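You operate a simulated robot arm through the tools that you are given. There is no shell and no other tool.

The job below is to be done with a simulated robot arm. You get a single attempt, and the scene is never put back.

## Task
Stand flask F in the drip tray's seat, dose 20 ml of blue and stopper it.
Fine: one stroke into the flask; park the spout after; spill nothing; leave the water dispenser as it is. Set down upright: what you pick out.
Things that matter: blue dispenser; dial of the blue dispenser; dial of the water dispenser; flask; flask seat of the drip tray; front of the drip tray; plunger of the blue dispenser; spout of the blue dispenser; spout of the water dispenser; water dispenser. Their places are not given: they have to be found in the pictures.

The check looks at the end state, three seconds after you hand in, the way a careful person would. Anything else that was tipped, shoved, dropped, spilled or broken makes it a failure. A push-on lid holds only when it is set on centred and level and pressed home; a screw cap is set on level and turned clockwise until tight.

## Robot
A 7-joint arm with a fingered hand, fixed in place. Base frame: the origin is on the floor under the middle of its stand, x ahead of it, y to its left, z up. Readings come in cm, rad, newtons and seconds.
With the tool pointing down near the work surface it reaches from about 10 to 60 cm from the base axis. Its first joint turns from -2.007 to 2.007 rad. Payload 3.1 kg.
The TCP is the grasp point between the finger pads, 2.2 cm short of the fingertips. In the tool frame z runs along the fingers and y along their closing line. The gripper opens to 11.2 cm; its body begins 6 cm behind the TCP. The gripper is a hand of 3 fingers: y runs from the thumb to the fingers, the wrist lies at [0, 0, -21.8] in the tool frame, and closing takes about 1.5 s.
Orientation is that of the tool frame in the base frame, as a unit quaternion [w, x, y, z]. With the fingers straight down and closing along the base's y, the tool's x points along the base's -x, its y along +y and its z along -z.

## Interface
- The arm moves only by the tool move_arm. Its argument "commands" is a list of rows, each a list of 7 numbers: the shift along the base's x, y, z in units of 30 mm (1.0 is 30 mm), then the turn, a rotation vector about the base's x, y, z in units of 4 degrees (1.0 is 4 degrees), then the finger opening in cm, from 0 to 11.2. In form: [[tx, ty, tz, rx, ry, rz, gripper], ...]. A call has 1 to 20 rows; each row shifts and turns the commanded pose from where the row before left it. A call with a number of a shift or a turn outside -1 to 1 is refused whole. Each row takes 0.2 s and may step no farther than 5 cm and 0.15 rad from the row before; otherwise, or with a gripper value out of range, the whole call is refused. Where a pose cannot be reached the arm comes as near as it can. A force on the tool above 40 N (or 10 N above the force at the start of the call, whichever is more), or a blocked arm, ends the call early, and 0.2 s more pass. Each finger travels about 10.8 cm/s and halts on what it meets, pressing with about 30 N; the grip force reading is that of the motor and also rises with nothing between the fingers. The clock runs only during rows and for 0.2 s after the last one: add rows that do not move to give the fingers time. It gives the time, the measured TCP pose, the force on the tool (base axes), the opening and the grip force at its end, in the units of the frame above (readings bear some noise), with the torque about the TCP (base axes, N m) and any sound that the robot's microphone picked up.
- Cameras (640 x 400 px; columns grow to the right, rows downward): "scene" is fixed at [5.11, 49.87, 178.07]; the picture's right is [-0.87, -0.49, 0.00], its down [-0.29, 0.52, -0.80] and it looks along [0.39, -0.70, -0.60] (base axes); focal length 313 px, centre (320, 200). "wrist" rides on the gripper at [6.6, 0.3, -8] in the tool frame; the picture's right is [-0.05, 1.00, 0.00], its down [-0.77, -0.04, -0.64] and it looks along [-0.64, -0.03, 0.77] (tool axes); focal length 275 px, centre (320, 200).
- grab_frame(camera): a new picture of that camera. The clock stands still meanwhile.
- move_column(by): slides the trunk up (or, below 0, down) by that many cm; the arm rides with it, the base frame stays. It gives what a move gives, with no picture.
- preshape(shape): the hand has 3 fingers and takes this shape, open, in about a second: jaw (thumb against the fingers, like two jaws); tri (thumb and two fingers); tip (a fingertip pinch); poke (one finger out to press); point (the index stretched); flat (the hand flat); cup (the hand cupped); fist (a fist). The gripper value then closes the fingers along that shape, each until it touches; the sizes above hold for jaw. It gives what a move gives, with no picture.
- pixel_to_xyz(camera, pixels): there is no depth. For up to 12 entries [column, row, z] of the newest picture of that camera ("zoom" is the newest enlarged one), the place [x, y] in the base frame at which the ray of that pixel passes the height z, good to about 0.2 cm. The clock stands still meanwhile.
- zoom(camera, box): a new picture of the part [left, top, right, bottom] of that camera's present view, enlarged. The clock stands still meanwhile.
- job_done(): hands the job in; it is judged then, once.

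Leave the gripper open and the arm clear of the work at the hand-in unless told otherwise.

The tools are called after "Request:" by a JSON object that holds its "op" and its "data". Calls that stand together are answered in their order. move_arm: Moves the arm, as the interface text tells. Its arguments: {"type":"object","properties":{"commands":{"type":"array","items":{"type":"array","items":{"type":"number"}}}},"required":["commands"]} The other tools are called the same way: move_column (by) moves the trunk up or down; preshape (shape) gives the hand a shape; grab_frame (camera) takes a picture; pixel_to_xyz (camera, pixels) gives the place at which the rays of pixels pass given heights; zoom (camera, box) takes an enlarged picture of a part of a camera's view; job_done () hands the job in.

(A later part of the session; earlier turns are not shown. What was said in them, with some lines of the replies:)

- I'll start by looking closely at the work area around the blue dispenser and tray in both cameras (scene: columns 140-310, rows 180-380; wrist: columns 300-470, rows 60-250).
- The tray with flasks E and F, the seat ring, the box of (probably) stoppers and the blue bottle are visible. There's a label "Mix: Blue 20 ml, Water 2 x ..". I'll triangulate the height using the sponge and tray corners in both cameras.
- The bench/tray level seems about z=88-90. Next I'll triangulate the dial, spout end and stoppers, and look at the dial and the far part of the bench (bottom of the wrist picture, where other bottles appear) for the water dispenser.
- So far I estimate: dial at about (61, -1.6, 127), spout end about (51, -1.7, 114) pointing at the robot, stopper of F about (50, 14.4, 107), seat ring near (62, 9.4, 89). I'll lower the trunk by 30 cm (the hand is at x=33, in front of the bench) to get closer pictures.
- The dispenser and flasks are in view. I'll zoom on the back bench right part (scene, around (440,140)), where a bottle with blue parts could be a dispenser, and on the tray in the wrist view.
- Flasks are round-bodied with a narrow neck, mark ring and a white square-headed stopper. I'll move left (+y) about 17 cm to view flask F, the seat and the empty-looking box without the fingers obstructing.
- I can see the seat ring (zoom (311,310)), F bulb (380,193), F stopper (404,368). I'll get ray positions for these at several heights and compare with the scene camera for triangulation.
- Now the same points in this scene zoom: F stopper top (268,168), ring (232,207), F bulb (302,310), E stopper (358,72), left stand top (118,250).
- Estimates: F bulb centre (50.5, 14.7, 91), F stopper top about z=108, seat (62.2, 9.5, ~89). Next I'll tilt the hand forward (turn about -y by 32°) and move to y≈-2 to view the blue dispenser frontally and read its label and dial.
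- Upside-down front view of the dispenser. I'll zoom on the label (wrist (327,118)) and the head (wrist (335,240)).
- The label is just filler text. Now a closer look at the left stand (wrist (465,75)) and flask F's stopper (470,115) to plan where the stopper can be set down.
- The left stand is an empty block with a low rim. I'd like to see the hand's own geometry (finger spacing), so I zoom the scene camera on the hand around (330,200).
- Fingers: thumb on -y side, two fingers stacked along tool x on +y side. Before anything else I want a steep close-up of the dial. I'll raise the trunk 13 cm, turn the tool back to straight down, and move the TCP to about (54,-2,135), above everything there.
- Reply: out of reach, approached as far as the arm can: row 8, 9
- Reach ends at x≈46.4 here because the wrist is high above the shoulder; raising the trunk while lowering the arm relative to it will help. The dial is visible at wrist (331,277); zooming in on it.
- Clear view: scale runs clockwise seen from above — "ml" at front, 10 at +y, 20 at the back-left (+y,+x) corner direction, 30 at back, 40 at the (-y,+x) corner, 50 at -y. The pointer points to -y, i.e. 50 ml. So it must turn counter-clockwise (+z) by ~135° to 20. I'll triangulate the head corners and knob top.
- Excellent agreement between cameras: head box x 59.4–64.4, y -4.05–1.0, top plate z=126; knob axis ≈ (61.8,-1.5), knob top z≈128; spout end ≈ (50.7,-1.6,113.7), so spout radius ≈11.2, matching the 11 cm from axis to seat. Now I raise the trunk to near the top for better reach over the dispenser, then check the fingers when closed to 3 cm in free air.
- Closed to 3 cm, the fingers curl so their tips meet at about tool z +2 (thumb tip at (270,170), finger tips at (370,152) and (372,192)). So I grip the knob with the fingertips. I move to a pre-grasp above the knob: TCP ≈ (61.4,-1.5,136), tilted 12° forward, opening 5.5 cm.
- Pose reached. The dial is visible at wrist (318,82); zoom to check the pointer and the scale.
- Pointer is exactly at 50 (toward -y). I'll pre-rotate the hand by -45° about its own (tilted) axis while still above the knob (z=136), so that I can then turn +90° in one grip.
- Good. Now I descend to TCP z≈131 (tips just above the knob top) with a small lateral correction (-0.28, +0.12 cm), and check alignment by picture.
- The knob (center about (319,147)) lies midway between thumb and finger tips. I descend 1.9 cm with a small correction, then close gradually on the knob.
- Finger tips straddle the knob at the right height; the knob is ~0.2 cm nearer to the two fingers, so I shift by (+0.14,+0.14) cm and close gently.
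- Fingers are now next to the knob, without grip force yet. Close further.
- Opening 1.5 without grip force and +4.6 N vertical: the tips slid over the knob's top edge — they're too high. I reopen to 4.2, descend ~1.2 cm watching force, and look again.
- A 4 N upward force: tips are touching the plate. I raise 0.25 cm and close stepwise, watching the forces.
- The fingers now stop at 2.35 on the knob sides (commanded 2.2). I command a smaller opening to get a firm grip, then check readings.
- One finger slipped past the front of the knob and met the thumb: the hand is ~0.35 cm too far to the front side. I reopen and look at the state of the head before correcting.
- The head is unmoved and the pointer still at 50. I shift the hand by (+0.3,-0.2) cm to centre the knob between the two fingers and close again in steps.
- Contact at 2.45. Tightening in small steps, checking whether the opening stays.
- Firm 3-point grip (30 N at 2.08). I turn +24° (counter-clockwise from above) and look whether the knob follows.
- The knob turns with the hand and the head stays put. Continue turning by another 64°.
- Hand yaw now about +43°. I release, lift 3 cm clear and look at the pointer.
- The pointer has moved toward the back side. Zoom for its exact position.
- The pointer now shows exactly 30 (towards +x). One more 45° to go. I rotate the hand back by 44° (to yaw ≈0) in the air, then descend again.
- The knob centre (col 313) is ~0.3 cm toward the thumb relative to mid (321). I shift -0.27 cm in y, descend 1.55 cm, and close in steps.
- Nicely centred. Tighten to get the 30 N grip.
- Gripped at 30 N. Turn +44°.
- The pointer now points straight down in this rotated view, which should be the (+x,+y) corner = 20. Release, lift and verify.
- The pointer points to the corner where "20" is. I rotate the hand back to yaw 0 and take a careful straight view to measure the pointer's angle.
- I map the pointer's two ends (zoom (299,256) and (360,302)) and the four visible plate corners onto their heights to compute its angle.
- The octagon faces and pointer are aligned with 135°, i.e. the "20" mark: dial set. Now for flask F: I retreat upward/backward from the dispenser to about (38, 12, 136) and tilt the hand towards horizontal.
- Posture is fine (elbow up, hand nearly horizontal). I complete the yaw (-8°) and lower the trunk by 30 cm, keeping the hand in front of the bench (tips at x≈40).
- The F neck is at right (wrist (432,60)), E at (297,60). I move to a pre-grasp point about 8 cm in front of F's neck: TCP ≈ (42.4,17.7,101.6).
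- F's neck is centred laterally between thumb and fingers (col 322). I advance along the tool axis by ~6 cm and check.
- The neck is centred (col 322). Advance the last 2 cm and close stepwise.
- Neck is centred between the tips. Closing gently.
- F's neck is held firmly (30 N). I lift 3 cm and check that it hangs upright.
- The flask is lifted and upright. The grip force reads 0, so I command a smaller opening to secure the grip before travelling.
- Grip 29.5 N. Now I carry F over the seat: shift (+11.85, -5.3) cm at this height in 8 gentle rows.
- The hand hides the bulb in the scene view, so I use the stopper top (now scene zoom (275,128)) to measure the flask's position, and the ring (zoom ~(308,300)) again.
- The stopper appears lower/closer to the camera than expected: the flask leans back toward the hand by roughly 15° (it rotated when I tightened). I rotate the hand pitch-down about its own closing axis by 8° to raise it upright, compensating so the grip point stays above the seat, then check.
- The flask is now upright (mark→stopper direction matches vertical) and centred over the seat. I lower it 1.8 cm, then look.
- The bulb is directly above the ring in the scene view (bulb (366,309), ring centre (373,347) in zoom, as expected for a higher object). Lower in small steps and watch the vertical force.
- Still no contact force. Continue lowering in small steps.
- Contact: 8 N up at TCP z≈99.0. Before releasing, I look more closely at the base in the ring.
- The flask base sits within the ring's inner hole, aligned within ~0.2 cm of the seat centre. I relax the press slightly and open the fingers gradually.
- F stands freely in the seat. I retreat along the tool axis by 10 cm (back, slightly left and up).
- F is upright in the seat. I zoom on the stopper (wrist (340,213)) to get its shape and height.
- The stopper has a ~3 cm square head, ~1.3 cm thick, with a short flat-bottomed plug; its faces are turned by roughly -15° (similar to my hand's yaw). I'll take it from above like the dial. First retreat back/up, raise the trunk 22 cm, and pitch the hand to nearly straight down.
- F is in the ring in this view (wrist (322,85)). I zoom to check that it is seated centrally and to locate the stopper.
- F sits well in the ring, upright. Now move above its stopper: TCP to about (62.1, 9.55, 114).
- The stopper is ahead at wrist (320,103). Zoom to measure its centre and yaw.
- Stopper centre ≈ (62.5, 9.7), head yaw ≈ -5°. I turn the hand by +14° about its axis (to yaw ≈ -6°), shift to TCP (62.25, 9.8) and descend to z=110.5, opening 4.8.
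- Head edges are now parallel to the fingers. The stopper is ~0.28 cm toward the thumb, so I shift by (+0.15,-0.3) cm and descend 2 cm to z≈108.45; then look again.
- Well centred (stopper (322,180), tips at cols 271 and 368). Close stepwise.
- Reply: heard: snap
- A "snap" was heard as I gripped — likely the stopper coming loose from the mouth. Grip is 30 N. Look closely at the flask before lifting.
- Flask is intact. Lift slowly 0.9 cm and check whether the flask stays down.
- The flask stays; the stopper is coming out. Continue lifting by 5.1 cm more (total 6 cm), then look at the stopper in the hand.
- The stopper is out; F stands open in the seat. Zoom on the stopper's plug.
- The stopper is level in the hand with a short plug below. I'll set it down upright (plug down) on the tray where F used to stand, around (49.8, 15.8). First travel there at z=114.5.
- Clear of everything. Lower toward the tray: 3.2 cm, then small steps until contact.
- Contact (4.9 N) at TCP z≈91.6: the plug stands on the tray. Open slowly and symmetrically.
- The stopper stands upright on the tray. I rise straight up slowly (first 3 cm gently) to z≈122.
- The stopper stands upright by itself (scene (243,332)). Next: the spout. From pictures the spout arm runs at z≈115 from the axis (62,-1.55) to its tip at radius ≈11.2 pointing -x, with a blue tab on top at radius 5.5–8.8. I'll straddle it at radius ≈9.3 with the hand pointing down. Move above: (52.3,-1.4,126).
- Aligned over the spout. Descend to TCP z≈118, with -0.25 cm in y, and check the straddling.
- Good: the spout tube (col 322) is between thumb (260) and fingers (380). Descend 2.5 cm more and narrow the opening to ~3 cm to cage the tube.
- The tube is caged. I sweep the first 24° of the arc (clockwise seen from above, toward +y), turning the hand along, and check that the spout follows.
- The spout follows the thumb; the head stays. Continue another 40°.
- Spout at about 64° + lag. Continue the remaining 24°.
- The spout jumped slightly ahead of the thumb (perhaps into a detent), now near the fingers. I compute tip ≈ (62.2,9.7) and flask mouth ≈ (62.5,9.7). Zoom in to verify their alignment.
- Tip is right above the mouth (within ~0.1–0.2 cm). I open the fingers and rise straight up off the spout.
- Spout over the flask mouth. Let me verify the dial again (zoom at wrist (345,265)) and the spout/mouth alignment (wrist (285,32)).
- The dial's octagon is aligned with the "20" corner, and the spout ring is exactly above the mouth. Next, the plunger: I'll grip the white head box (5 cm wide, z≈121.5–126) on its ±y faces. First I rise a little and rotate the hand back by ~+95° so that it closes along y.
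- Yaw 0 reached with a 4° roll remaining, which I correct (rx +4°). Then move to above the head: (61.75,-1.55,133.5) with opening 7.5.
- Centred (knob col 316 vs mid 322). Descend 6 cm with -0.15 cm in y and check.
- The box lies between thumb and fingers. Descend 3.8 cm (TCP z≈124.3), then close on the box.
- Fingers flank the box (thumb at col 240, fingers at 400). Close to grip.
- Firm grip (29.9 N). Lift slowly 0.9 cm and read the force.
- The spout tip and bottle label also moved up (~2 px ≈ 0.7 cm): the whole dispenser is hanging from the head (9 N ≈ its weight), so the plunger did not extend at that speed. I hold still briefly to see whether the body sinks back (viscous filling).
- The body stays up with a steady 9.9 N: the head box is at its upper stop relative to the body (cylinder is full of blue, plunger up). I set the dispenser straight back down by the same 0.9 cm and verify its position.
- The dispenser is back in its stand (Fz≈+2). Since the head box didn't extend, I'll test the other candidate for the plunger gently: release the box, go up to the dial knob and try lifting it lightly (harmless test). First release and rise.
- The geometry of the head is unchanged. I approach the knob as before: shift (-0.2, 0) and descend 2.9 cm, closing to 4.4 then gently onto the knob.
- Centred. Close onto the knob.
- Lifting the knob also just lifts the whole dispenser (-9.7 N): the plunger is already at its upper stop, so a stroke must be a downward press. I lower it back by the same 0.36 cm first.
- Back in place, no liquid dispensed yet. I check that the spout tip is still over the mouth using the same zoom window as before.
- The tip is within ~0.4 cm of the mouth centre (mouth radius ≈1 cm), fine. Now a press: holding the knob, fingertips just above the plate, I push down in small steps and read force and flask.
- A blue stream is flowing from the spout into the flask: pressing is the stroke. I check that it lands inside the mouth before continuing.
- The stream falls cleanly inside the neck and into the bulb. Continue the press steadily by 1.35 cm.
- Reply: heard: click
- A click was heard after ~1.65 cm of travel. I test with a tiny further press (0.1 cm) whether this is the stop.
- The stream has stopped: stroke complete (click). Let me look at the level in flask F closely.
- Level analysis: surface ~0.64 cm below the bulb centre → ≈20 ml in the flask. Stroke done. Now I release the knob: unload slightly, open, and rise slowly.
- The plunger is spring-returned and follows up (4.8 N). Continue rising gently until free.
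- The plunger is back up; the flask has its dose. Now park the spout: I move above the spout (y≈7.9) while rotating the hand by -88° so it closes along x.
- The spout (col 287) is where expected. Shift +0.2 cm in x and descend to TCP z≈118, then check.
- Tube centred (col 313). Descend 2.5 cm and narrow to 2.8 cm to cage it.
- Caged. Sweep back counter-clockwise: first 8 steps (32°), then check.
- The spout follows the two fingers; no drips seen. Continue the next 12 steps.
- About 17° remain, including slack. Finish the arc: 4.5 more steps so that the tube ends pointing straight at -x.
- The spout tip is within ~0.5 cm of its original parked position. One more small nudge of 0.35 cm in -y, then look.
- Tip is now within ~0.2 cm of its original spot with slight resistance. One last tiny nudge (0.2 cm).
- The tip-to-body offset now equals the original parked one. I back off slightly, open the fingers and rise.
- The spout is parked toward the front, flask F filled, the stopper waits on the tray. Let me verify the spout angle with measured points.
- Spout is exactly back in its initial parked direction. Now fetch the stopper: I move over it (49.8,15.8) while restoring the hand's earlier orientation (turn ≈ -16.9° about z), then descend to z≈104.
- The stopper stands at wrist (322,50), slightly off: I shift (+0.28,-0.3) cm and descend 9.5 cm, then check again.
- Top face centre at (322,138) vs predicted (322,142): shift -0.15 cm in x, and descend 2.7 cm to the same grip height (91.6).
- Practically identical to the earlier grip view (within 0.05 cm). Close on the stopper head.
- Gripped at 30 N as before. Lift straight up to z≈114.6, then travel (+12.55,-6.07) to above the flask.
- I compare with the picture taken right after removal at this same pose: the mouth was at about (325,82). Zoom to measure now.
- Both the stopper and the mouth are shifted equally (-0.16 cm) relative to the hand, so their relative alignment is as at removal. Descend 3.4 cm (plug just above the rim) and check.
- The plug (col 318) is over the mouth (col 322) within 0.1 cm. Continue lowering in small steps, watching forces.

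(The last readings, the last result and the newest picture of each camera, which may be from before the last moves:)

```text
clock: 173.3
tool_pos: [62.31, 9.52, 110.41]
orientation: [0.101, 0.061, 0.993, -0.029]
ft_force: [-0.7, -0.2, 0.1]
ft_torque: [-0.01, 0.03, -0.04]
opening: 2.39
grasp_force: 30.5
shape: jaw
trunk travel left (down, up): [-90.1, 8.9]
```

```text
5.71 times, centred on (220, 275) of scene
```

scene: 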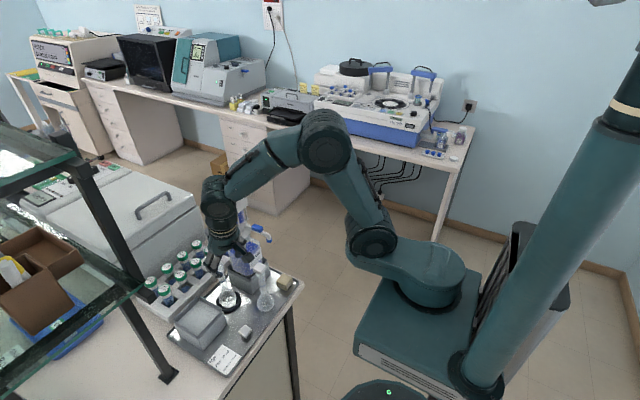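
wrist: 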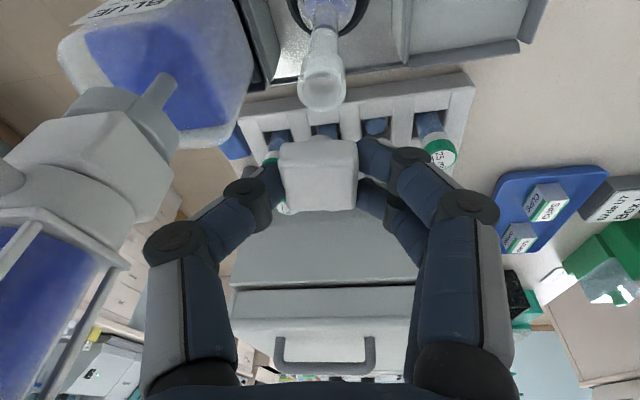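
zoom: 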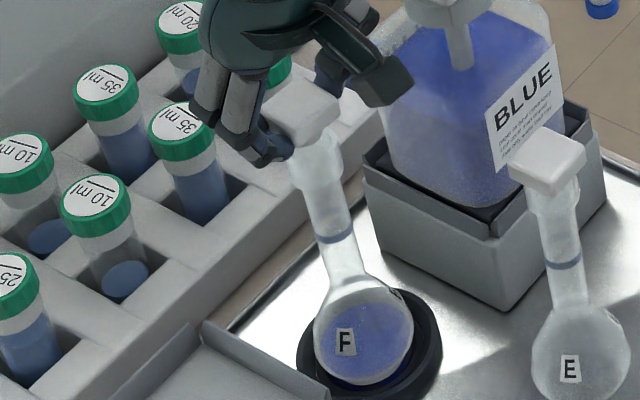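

Still free. Shift +0.07 cm in y and continue lowering in 0.25–0.3 cm steps.

Request:
{"op": "move_arm", "data": {"commands": [[0, 0.025, -0.08, 0, 0, 0, 2.2], [0, 0, 0, 0, 0, 0, 2.2]]}}

Request:
{"op": "move_arm", "data": {"commands": [[0, 0, -0.08, 0, 0, 0, 2.2], [0, 0, 0, 0, 0, 0, 2.2]]}}

Request:
{"op": "move_arm", "data": {"commands": [[0, 0, -0.08, 0, 0, 0, 2.2], [0, 0, 0, 0, 0, 0, 2.2]]}}

Request:
{"op": "zoom", "data": {"camera": "wrist", "box": [260, 60, 380, 220]}}

```text
clock: 173.9
tool_pos: [62.36, 9.49, 110.12]
orientation: [0.101, 0.062, 0.993, -0.029]
ft_force: [0.5, 0.6, 0.1]
ft_torque: [0.03, -0.04, 0.01]
opening: 2.4
grasp_force: 30.1
shape: jaw
trunk travel left (down, up): [-90.1, 8.9]
```

```text
clock: 174.5
tool_pos: [62.38, 9.49, 110.0]
orientation: [0.101, 0.061, 0.993, -0.028]
ft_force: [-0.6, 1.0, -0.2]
ft_torque: [-0.01, -0.02, -0.03]
opening: 2.4
grasp_force: 29.9
shape: jaw
trunk travel left (down, up): [-90.1, 8.9]
```

```text
clock: 175.1
tool_pos: [62.27, 9.7, 109.76]
orientation: [0.101, 0.062, 0.993, -0.029]
ft_force: [0.4, 0.3, -0.7]
ft_torque: [-0.02, -0.01, 0.0]
opening: 2.4
grasp_force: 29.8
shape: jaw
trunk travel left (down, up): [-90.1, 8.9]
```

```text
2.50 times, centred on (320, 140) of wrist
```

zoom: 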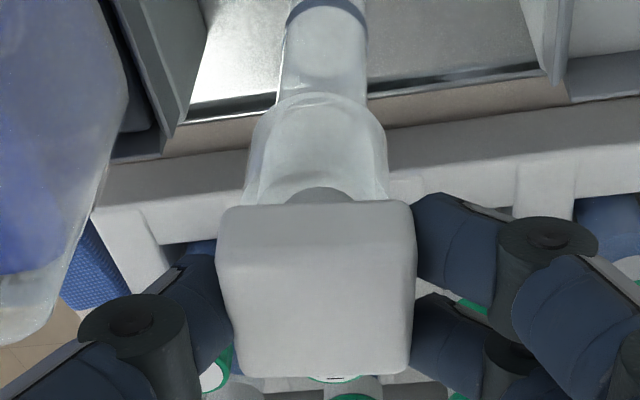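

The plug is inside the mouth, centred (both at col ~319), no side force. Continue down.

Request:
{"op": "move_arm", "data": {"commands": [[0, 0, -0.08, 0, 0, 0, 2.2], [0, 0, 0, 0, 0, 0, 2.2]]}}

Request:
{"op": "move_arm", "data": {"commands": [[0, 0, -0.08, 0, 0, 0, 2.2], [0, 0, 0, 0, 0, 0, 2.2]]}}

Request:
{"op": "move_arm", "data": {"commands": [[0, 0, -0.08, 0, 0, 0, 2.2], [0, 0, 0, 0, 0, 0, 2.2]]}}

Request:
{"op": "zoom", "data": {"camera": "wrist", "box": [260, 60, 380, 220]}}

Request:
{"op": "zoom", "data": {"camera": "scene", "box": [200, 240, 240, 310]}}

```text
clock: 175.7
tool_pos: [62.18, 9.55, 109.6]
orientation: [0.102, 0.062, 0.992, -0.028]
ft_force: [-0.2, -0.1, -0.1]
ft_torque: [0.0, -0.01, -0.02]
opening: 2.38
grasp_force: 29.8
shape: jaw
trunk travel left (down, up): [-90.1, 8.9]
```

```text
clock: 176.3
tool_pos: [62.46, 9.61, 109.27]
orientation: [0.101, 0.062, 0.993, -0.028]
ft_force: [-0.1, -0.3, 0.3]
ft_torque: [-0.01, 0.03, 0.01]
opening: 2.39
grasp_force: 30.0
shape: jaw
trunk travel left (down, up): [-90.1, 8.9]
```

```text
clock: 176.9
tool_pos: [62.25, 9.5, 108.93]
orientation: [0.102, 0.062, 0.992, -0.028]
ft_force: [-0.4, -0.4, 0.4]
ft_torque: [0.01, -0.04, 0.0]
opening: 2.4
grasp_force: 30.0
shape: jaw
trunk travel left (down, up): [-90.1, 8.9]
```

```text
2.50 times, centred on (320, 140) of wrist
```

zoom: 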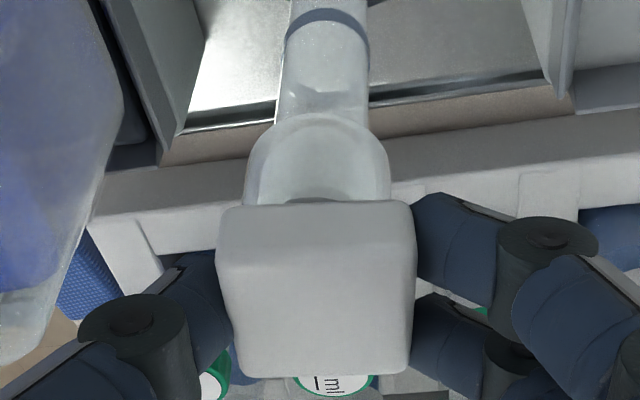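

```text
5.71 times, centred on (220, 275) of scene
```

zoom: 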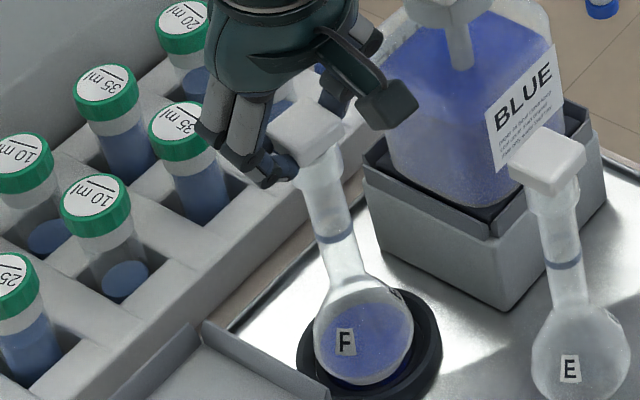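

Nearly seated at z=108.9. Press down in 0.15–0.2 cm steps until resistance (or a snap).

Request:
{"op": "move_arm", "data": {"commands": [[0, 0, -0.06, 0, 0, 0, 2.2], [0, 0, 0, 0, 0, 0, 2.2]]}}

Request:
{"op": "move_arm", "data": {"commands": [[0, 0, -0.06, 0, 0, 0, 2.2], [0, 0, 0, 0, 0, 0, 2.2]]}}

Request:
{"op": "zoom", "data": {"camera": "wrist", "box": [260, 60, 380, 220]}}

```text
clock: 177.5
tool_pos: [62.32, 9.58, 108.78]
orientation: [0.102, 0.062, 0.992, -0.029]
ft_force: [0.2, -0.2, -0.6]
ft_torque: [0.01, -0.04, -0.02]
opening: 2.39
grasp_force: 30.1
shape: jaw
trunk travel left (down, up): [-90.1, 8.9]
```

```text
clock: 178.1
tool_pos: [62.37, 9.63, 108.59]
orientation: [0.1, 0.062, 0.993, -0.029]
ft_force: [0.4, -0.2, 0.1]
ft_torque: [0.04, -0.02, 0.03]
opening: 2.39
grasp_force: 30.3
shape: jaw
trunk travel left (down, up): [-90.1, 8.9]
```

```text
2.50 times, centred on (320, 140) of wrist
```

zoom: 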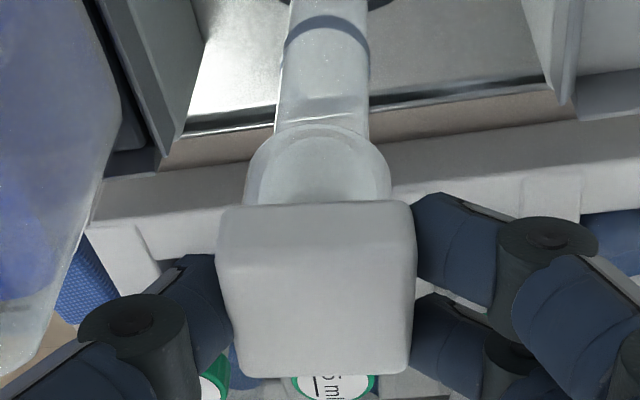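

Request:
{"op": "move_arm", "data": {"commands": [[0, 0, -0.05, 0, 0, 0, 2.2], [0, 0, 0, 0, 0, 0, 2.2]]}}

Request:
{"op": "move_arm", "data": {"commands": [[0, 0, -0.05, 0, 0, 0, 2.2], [0, 0, 0, 0, 0, 0, 2.2]]}}

Request:
{"op": "zoom", "data": {"camera": "wrist", "box": [260, 60, 380, 220]}}

Request:
{"op": "zoom", "data": {"camera": "scene", "box": [200, 245, 240, 285]}}

```text
clock: 178.7
tool_pos: [62.34, 9.59, 108.42]
orientation: [0.101, 0.062, 0.993, -0.028]
ft_force: [-0.4, -0.7, -0.6]
ft_torque: [0.02, 0.01, -0.01]
opening: 2.41
grasp_force: 30.1
shape: jaw
trunk travel left (down, up): [-90.1, 8.9]
```

```text
clock: 179.3
tool_pos: [62.31, 9.62, 108.37]
orientation: [0.102, 0.062, 0.992, -0.028]
ft_force: [0.7, 0.4, 8.0]
ft_torque: [0.07, -0.05, 0.0]
opening: 2.41
grasp_force: 30.0
shape: jaw
trunk travel left (down, up): [-90.1, 8.9]
heard: snap
```

```text
2.50 times, centred on (320, 140) of wrist
```

zoom: 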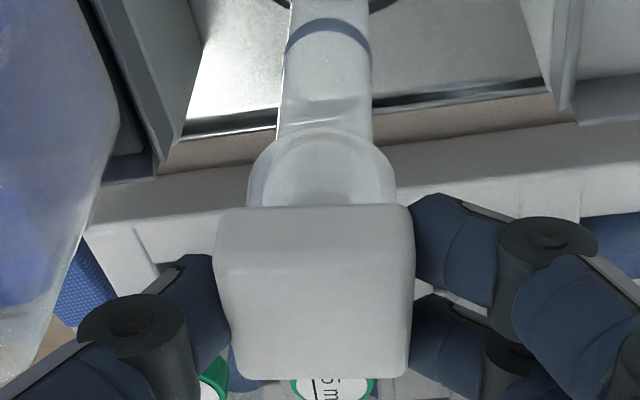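

```text
10.00 times, centred on (220, 265) of scene
```

zoom: 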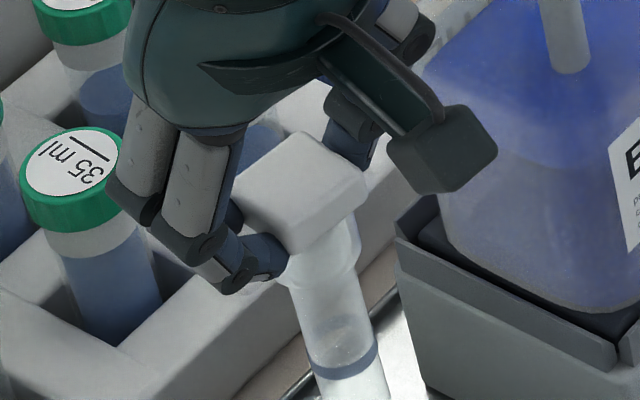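

"Snap" with 8 N: the stopper is seated. One small extra press (0.08 cm) to make sure it's home, then release.

Request:
{"op": "move_arm", "data": {"commands": [[0, 0, -0.028, 0, 0, 0, 2.2], [0, 0, 0, 0, 0, 0, 2.2]]}}

Request:
{"op": "move_arm", "data": {"commands": [[0, 0, 0.03, 0, 0, 0, 2.2], [0, 0, 0, 0, 0, 0, 2.5], [0, 0, 0, 0, 0, 0, 2.8], [0, 0, 0, 0, 0, 0, 3.1], [0, 0, 0, 0, 0, 0, 3.5], [0, 0, 0, 0, 0, 0, 4.2], [0, 0, 0, 0, 0, 0, 5.0], [0, 0, 0, 0, 0, 0, 5.0]]}}

Request:
{"op": "grab_frame", "data": {"camera": "wrist"}}

Request:
{"op": "zoom", "data": {"camera": "scene", "box": [200, 245, 250, 310]}}

```text
clock: 179.9
tool_pos: [62.19, 9.5, 108.41]
orientation: [0.103, 0.062, 0.992, -0.028]
ft_force: [0.9, 1.2, 13.7]
ft_torque: [0.07, -0.05, -0.01]
opening: 2.43
grasp_force: 29.8
shape: jaw
trunk travel left (down, up): [-90.1, 8.9]
```

```text
clock: 181.7
tool_pos: [62.26, 9.59, 108.34]
orientation: [0.102, 0.062, 0.992, -0.029]
ft_force: [0.4, 0.3, 0.2]
ft_torque: [0.03, 0.01, 0.02]
opening: 4.92
grasp_force: 0.1
shape: jaw
trunk travel left (down, up): [-90.1, 8.9]
```

```text
taken
```

wrist: 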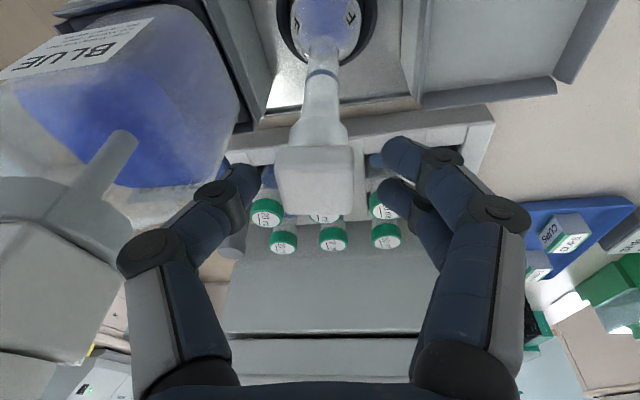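

```text
6.15 times, centred on (225, 278) of scene
```

zoom: 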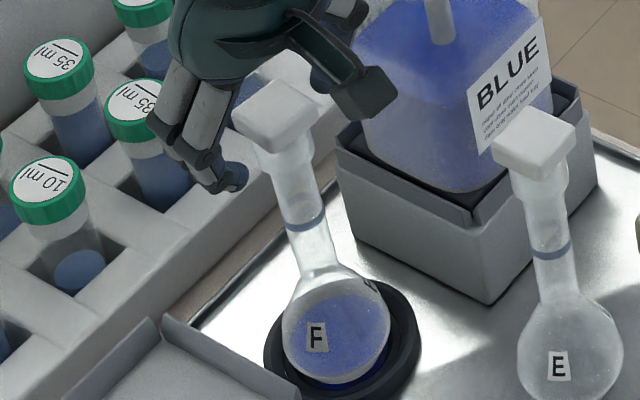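

The stopper is seated level on F. Rise straight up, then retreat to the starting area in front of the bench.

Request:
{"op": "move_arm", "data": {"commands": [[0, 0, 0.3, 0, 0, 0, 5.0], [0, 0, 0.6, 0, 0, 0, 5.2], [0, 0, 0.9, 0, 0, 0, 5.5], [0, 0, 0.9, 0, 0, 0, 5.5], [0, 0, 0.9, 0, 0, 0, 5.5], [-0.3, 0.2, 0.9, 0, 0, 0, 5.5], [-0.9, 0.2, 0.6, 0, 0, 0, 6.5], [-0.95, 0.1, 0.4, 0, 0, 0, 8.0], [-0.95, 0, 0.3, 0, 0, 0, 10.0], [-0.95, 0, 0.2, 0, 0, 0, 11.0], [-0.95, 0, 0, 0, 0, 0, 11.0], [-0.95, 0, 0, 0, 0, 0, 11.0], [-0.95, 0, 0, 0, 0, 0, 11.0], [-0.95, 0, 0, 0, 0, 0, 11.0], [0, 0, 0, 0, 0, 0, 11.0]]}}

Request:
{"op": "grab_frame", "data": {"camera": "scene"}}

Request:
{"op": "grab_frame", "data": {"camera": "wrist"}}

Request:
{"op": "zoom", "data": {"camera": "scene", "box": [140, 170, 310, 380]}}

```text
clock: 184.9
tool_pos: [38.92, 11.16, 126.46]
orientation: [0.101, 0.061, 0.993, -0.028]
ft_force: [-0.2, 0.2, 0.6]
ft_torque: [0.0, -0.01, -0.02]
opening: 10.99
grasp_force: 0.1
shape: jaw
trunk travel left (down, up): [-90.1, 8.9]
```

```text
taken
```

scene: 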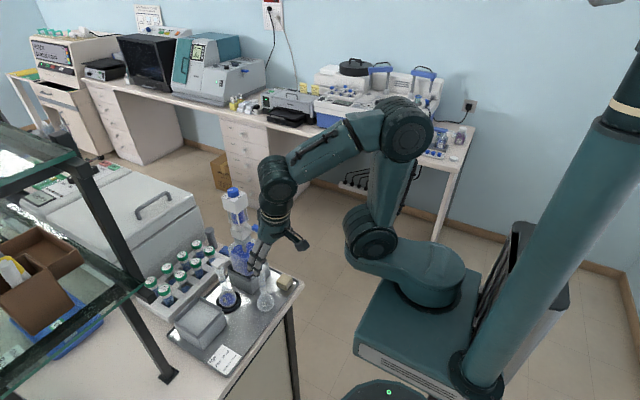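

```text
taken
```

wrist: 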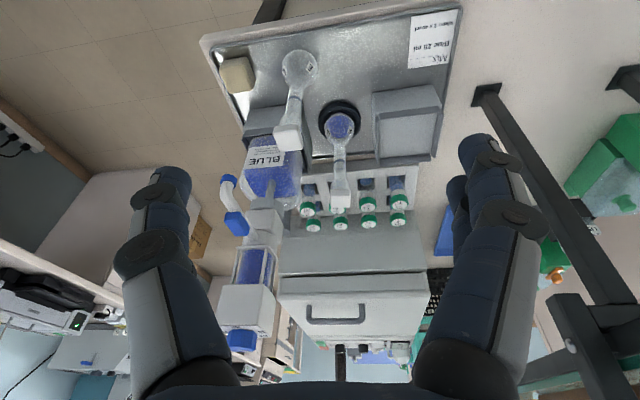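

```text
1.90 times, centred on (225, 275) of scene
```

zoom: 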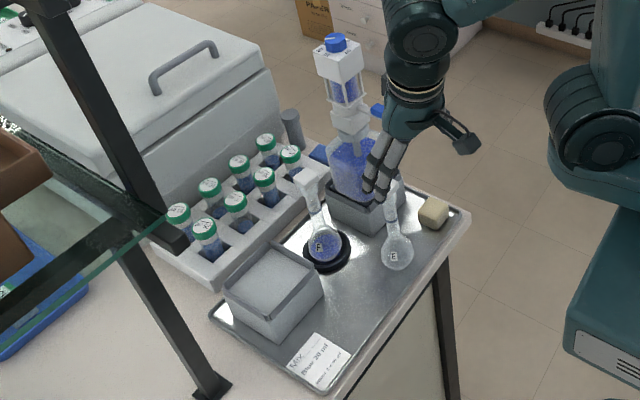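

The hand is clear of the work. I move it further back and up and do a final inspection for level, spills and positions.

Request:
{"op": "move_arm", "data": {"commands": [[-0.6, -0.6, 0.6, 0, 0, 0, 11.0], [-0.6, -0.8, 0.6, 0, 0, 0, 11.0], [-0.6, -0.8, 0.6, 0, 0, 0, 11.0], [0, -0.8, 0.8, 0, 0, 0, 11.0], [0, -0.8, 0.8, 0, 0, 0, 11.0], [0, -0.8, 0.8, 0, 0, 0, 11.0], [0, -0.8, 0.8, 0, 0, 0, 11.0], [0, 0, 0, 0, 0, 0, 11.0]]}}

Request:
{"op": "zoom", "data": {"camera": "scene", "box": [190, 170, 310, 350]}}

Request:
{"op": "zoom", "data": {"camera": "scene", "box": [205, 255, 285, 325]}}

Request:
{"op": "grab_frame", "data": {"camera": "wrist"}}

```text
clock: 186.7
tool_pos: [33.48, -4.96, 141.45]
orientation: [0.101, 0.062, 0.993, -0.029]
ft_force: [0.5, 0.9, 0.0]
ft_torque: [0.0, 0.01, 0.02]
opening: 11.0
grasp_force: 0.1
shape: jaw
trunk travel left (down, up): [-90.1, 8.9]
```

```text
2.22 times, centred on (250, 260) of scene
```

zoom: 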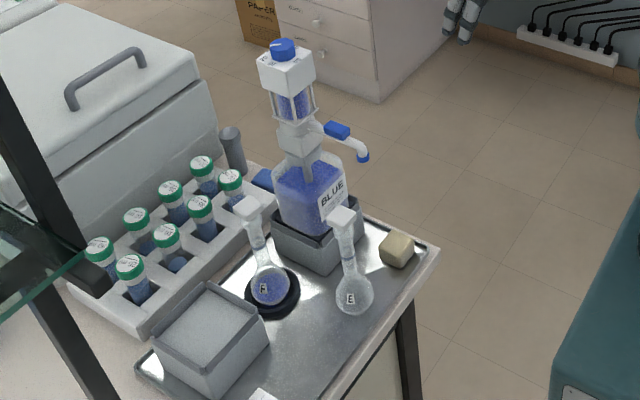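

```text
5.71 times, centred on (245, 290) of scene
```

zoom: 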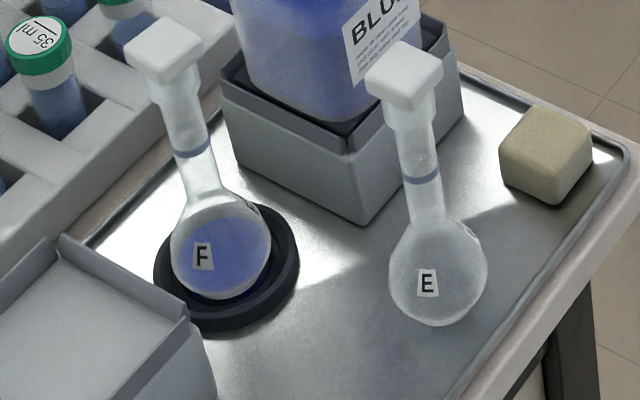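

```text
taken
```

wrist: 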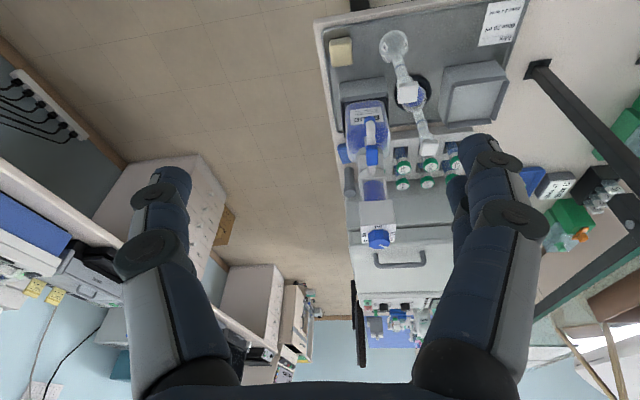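

Everything checks out. F stands upright and stoppered in the seat with about 20 ml of blue, and there's no spill on the tray. The spout is parked to the front, the dial is at 20, E and the other items are unmoved, and the hand is open and clear. I'm handing in.

Request:
{"op": "job_done", "data": {}}

```text
The job is handed in.
```

I stood flask F in the drip tray's seat, dosed it with one 20 ml stroke of blue, stoppered it and parked the spout at the front. The job is handed in; I have no verdict back.

- **Dose:** the blue dispenser's dial was at 50. I turned it to 20 and pressed the plunger once. The stream went cleanly into the neck, and the level in the bulb works out to about 20 ml.
- **Stopper:** I stood it upright on the tray while dosing, then pressed it home with a snap. It sits level.
- **Spout:** it is back at its starting position, pointing at the front of the tray.
- **Spills:** I saw none on the tray or bench.
- **Lifted dispenser:** while finding how the plunger works, I twice lifted the whole blue dispenser by less than 1 cm and set it back in its stand. Nothing came out of the spout, and it ended in its original place as far as the pictures show.
- **Water dispenser:** I never saw one. The stand that looks like its place was empty from the start, and I did not touch it.

The arm is clear of the bench with the gripper open.
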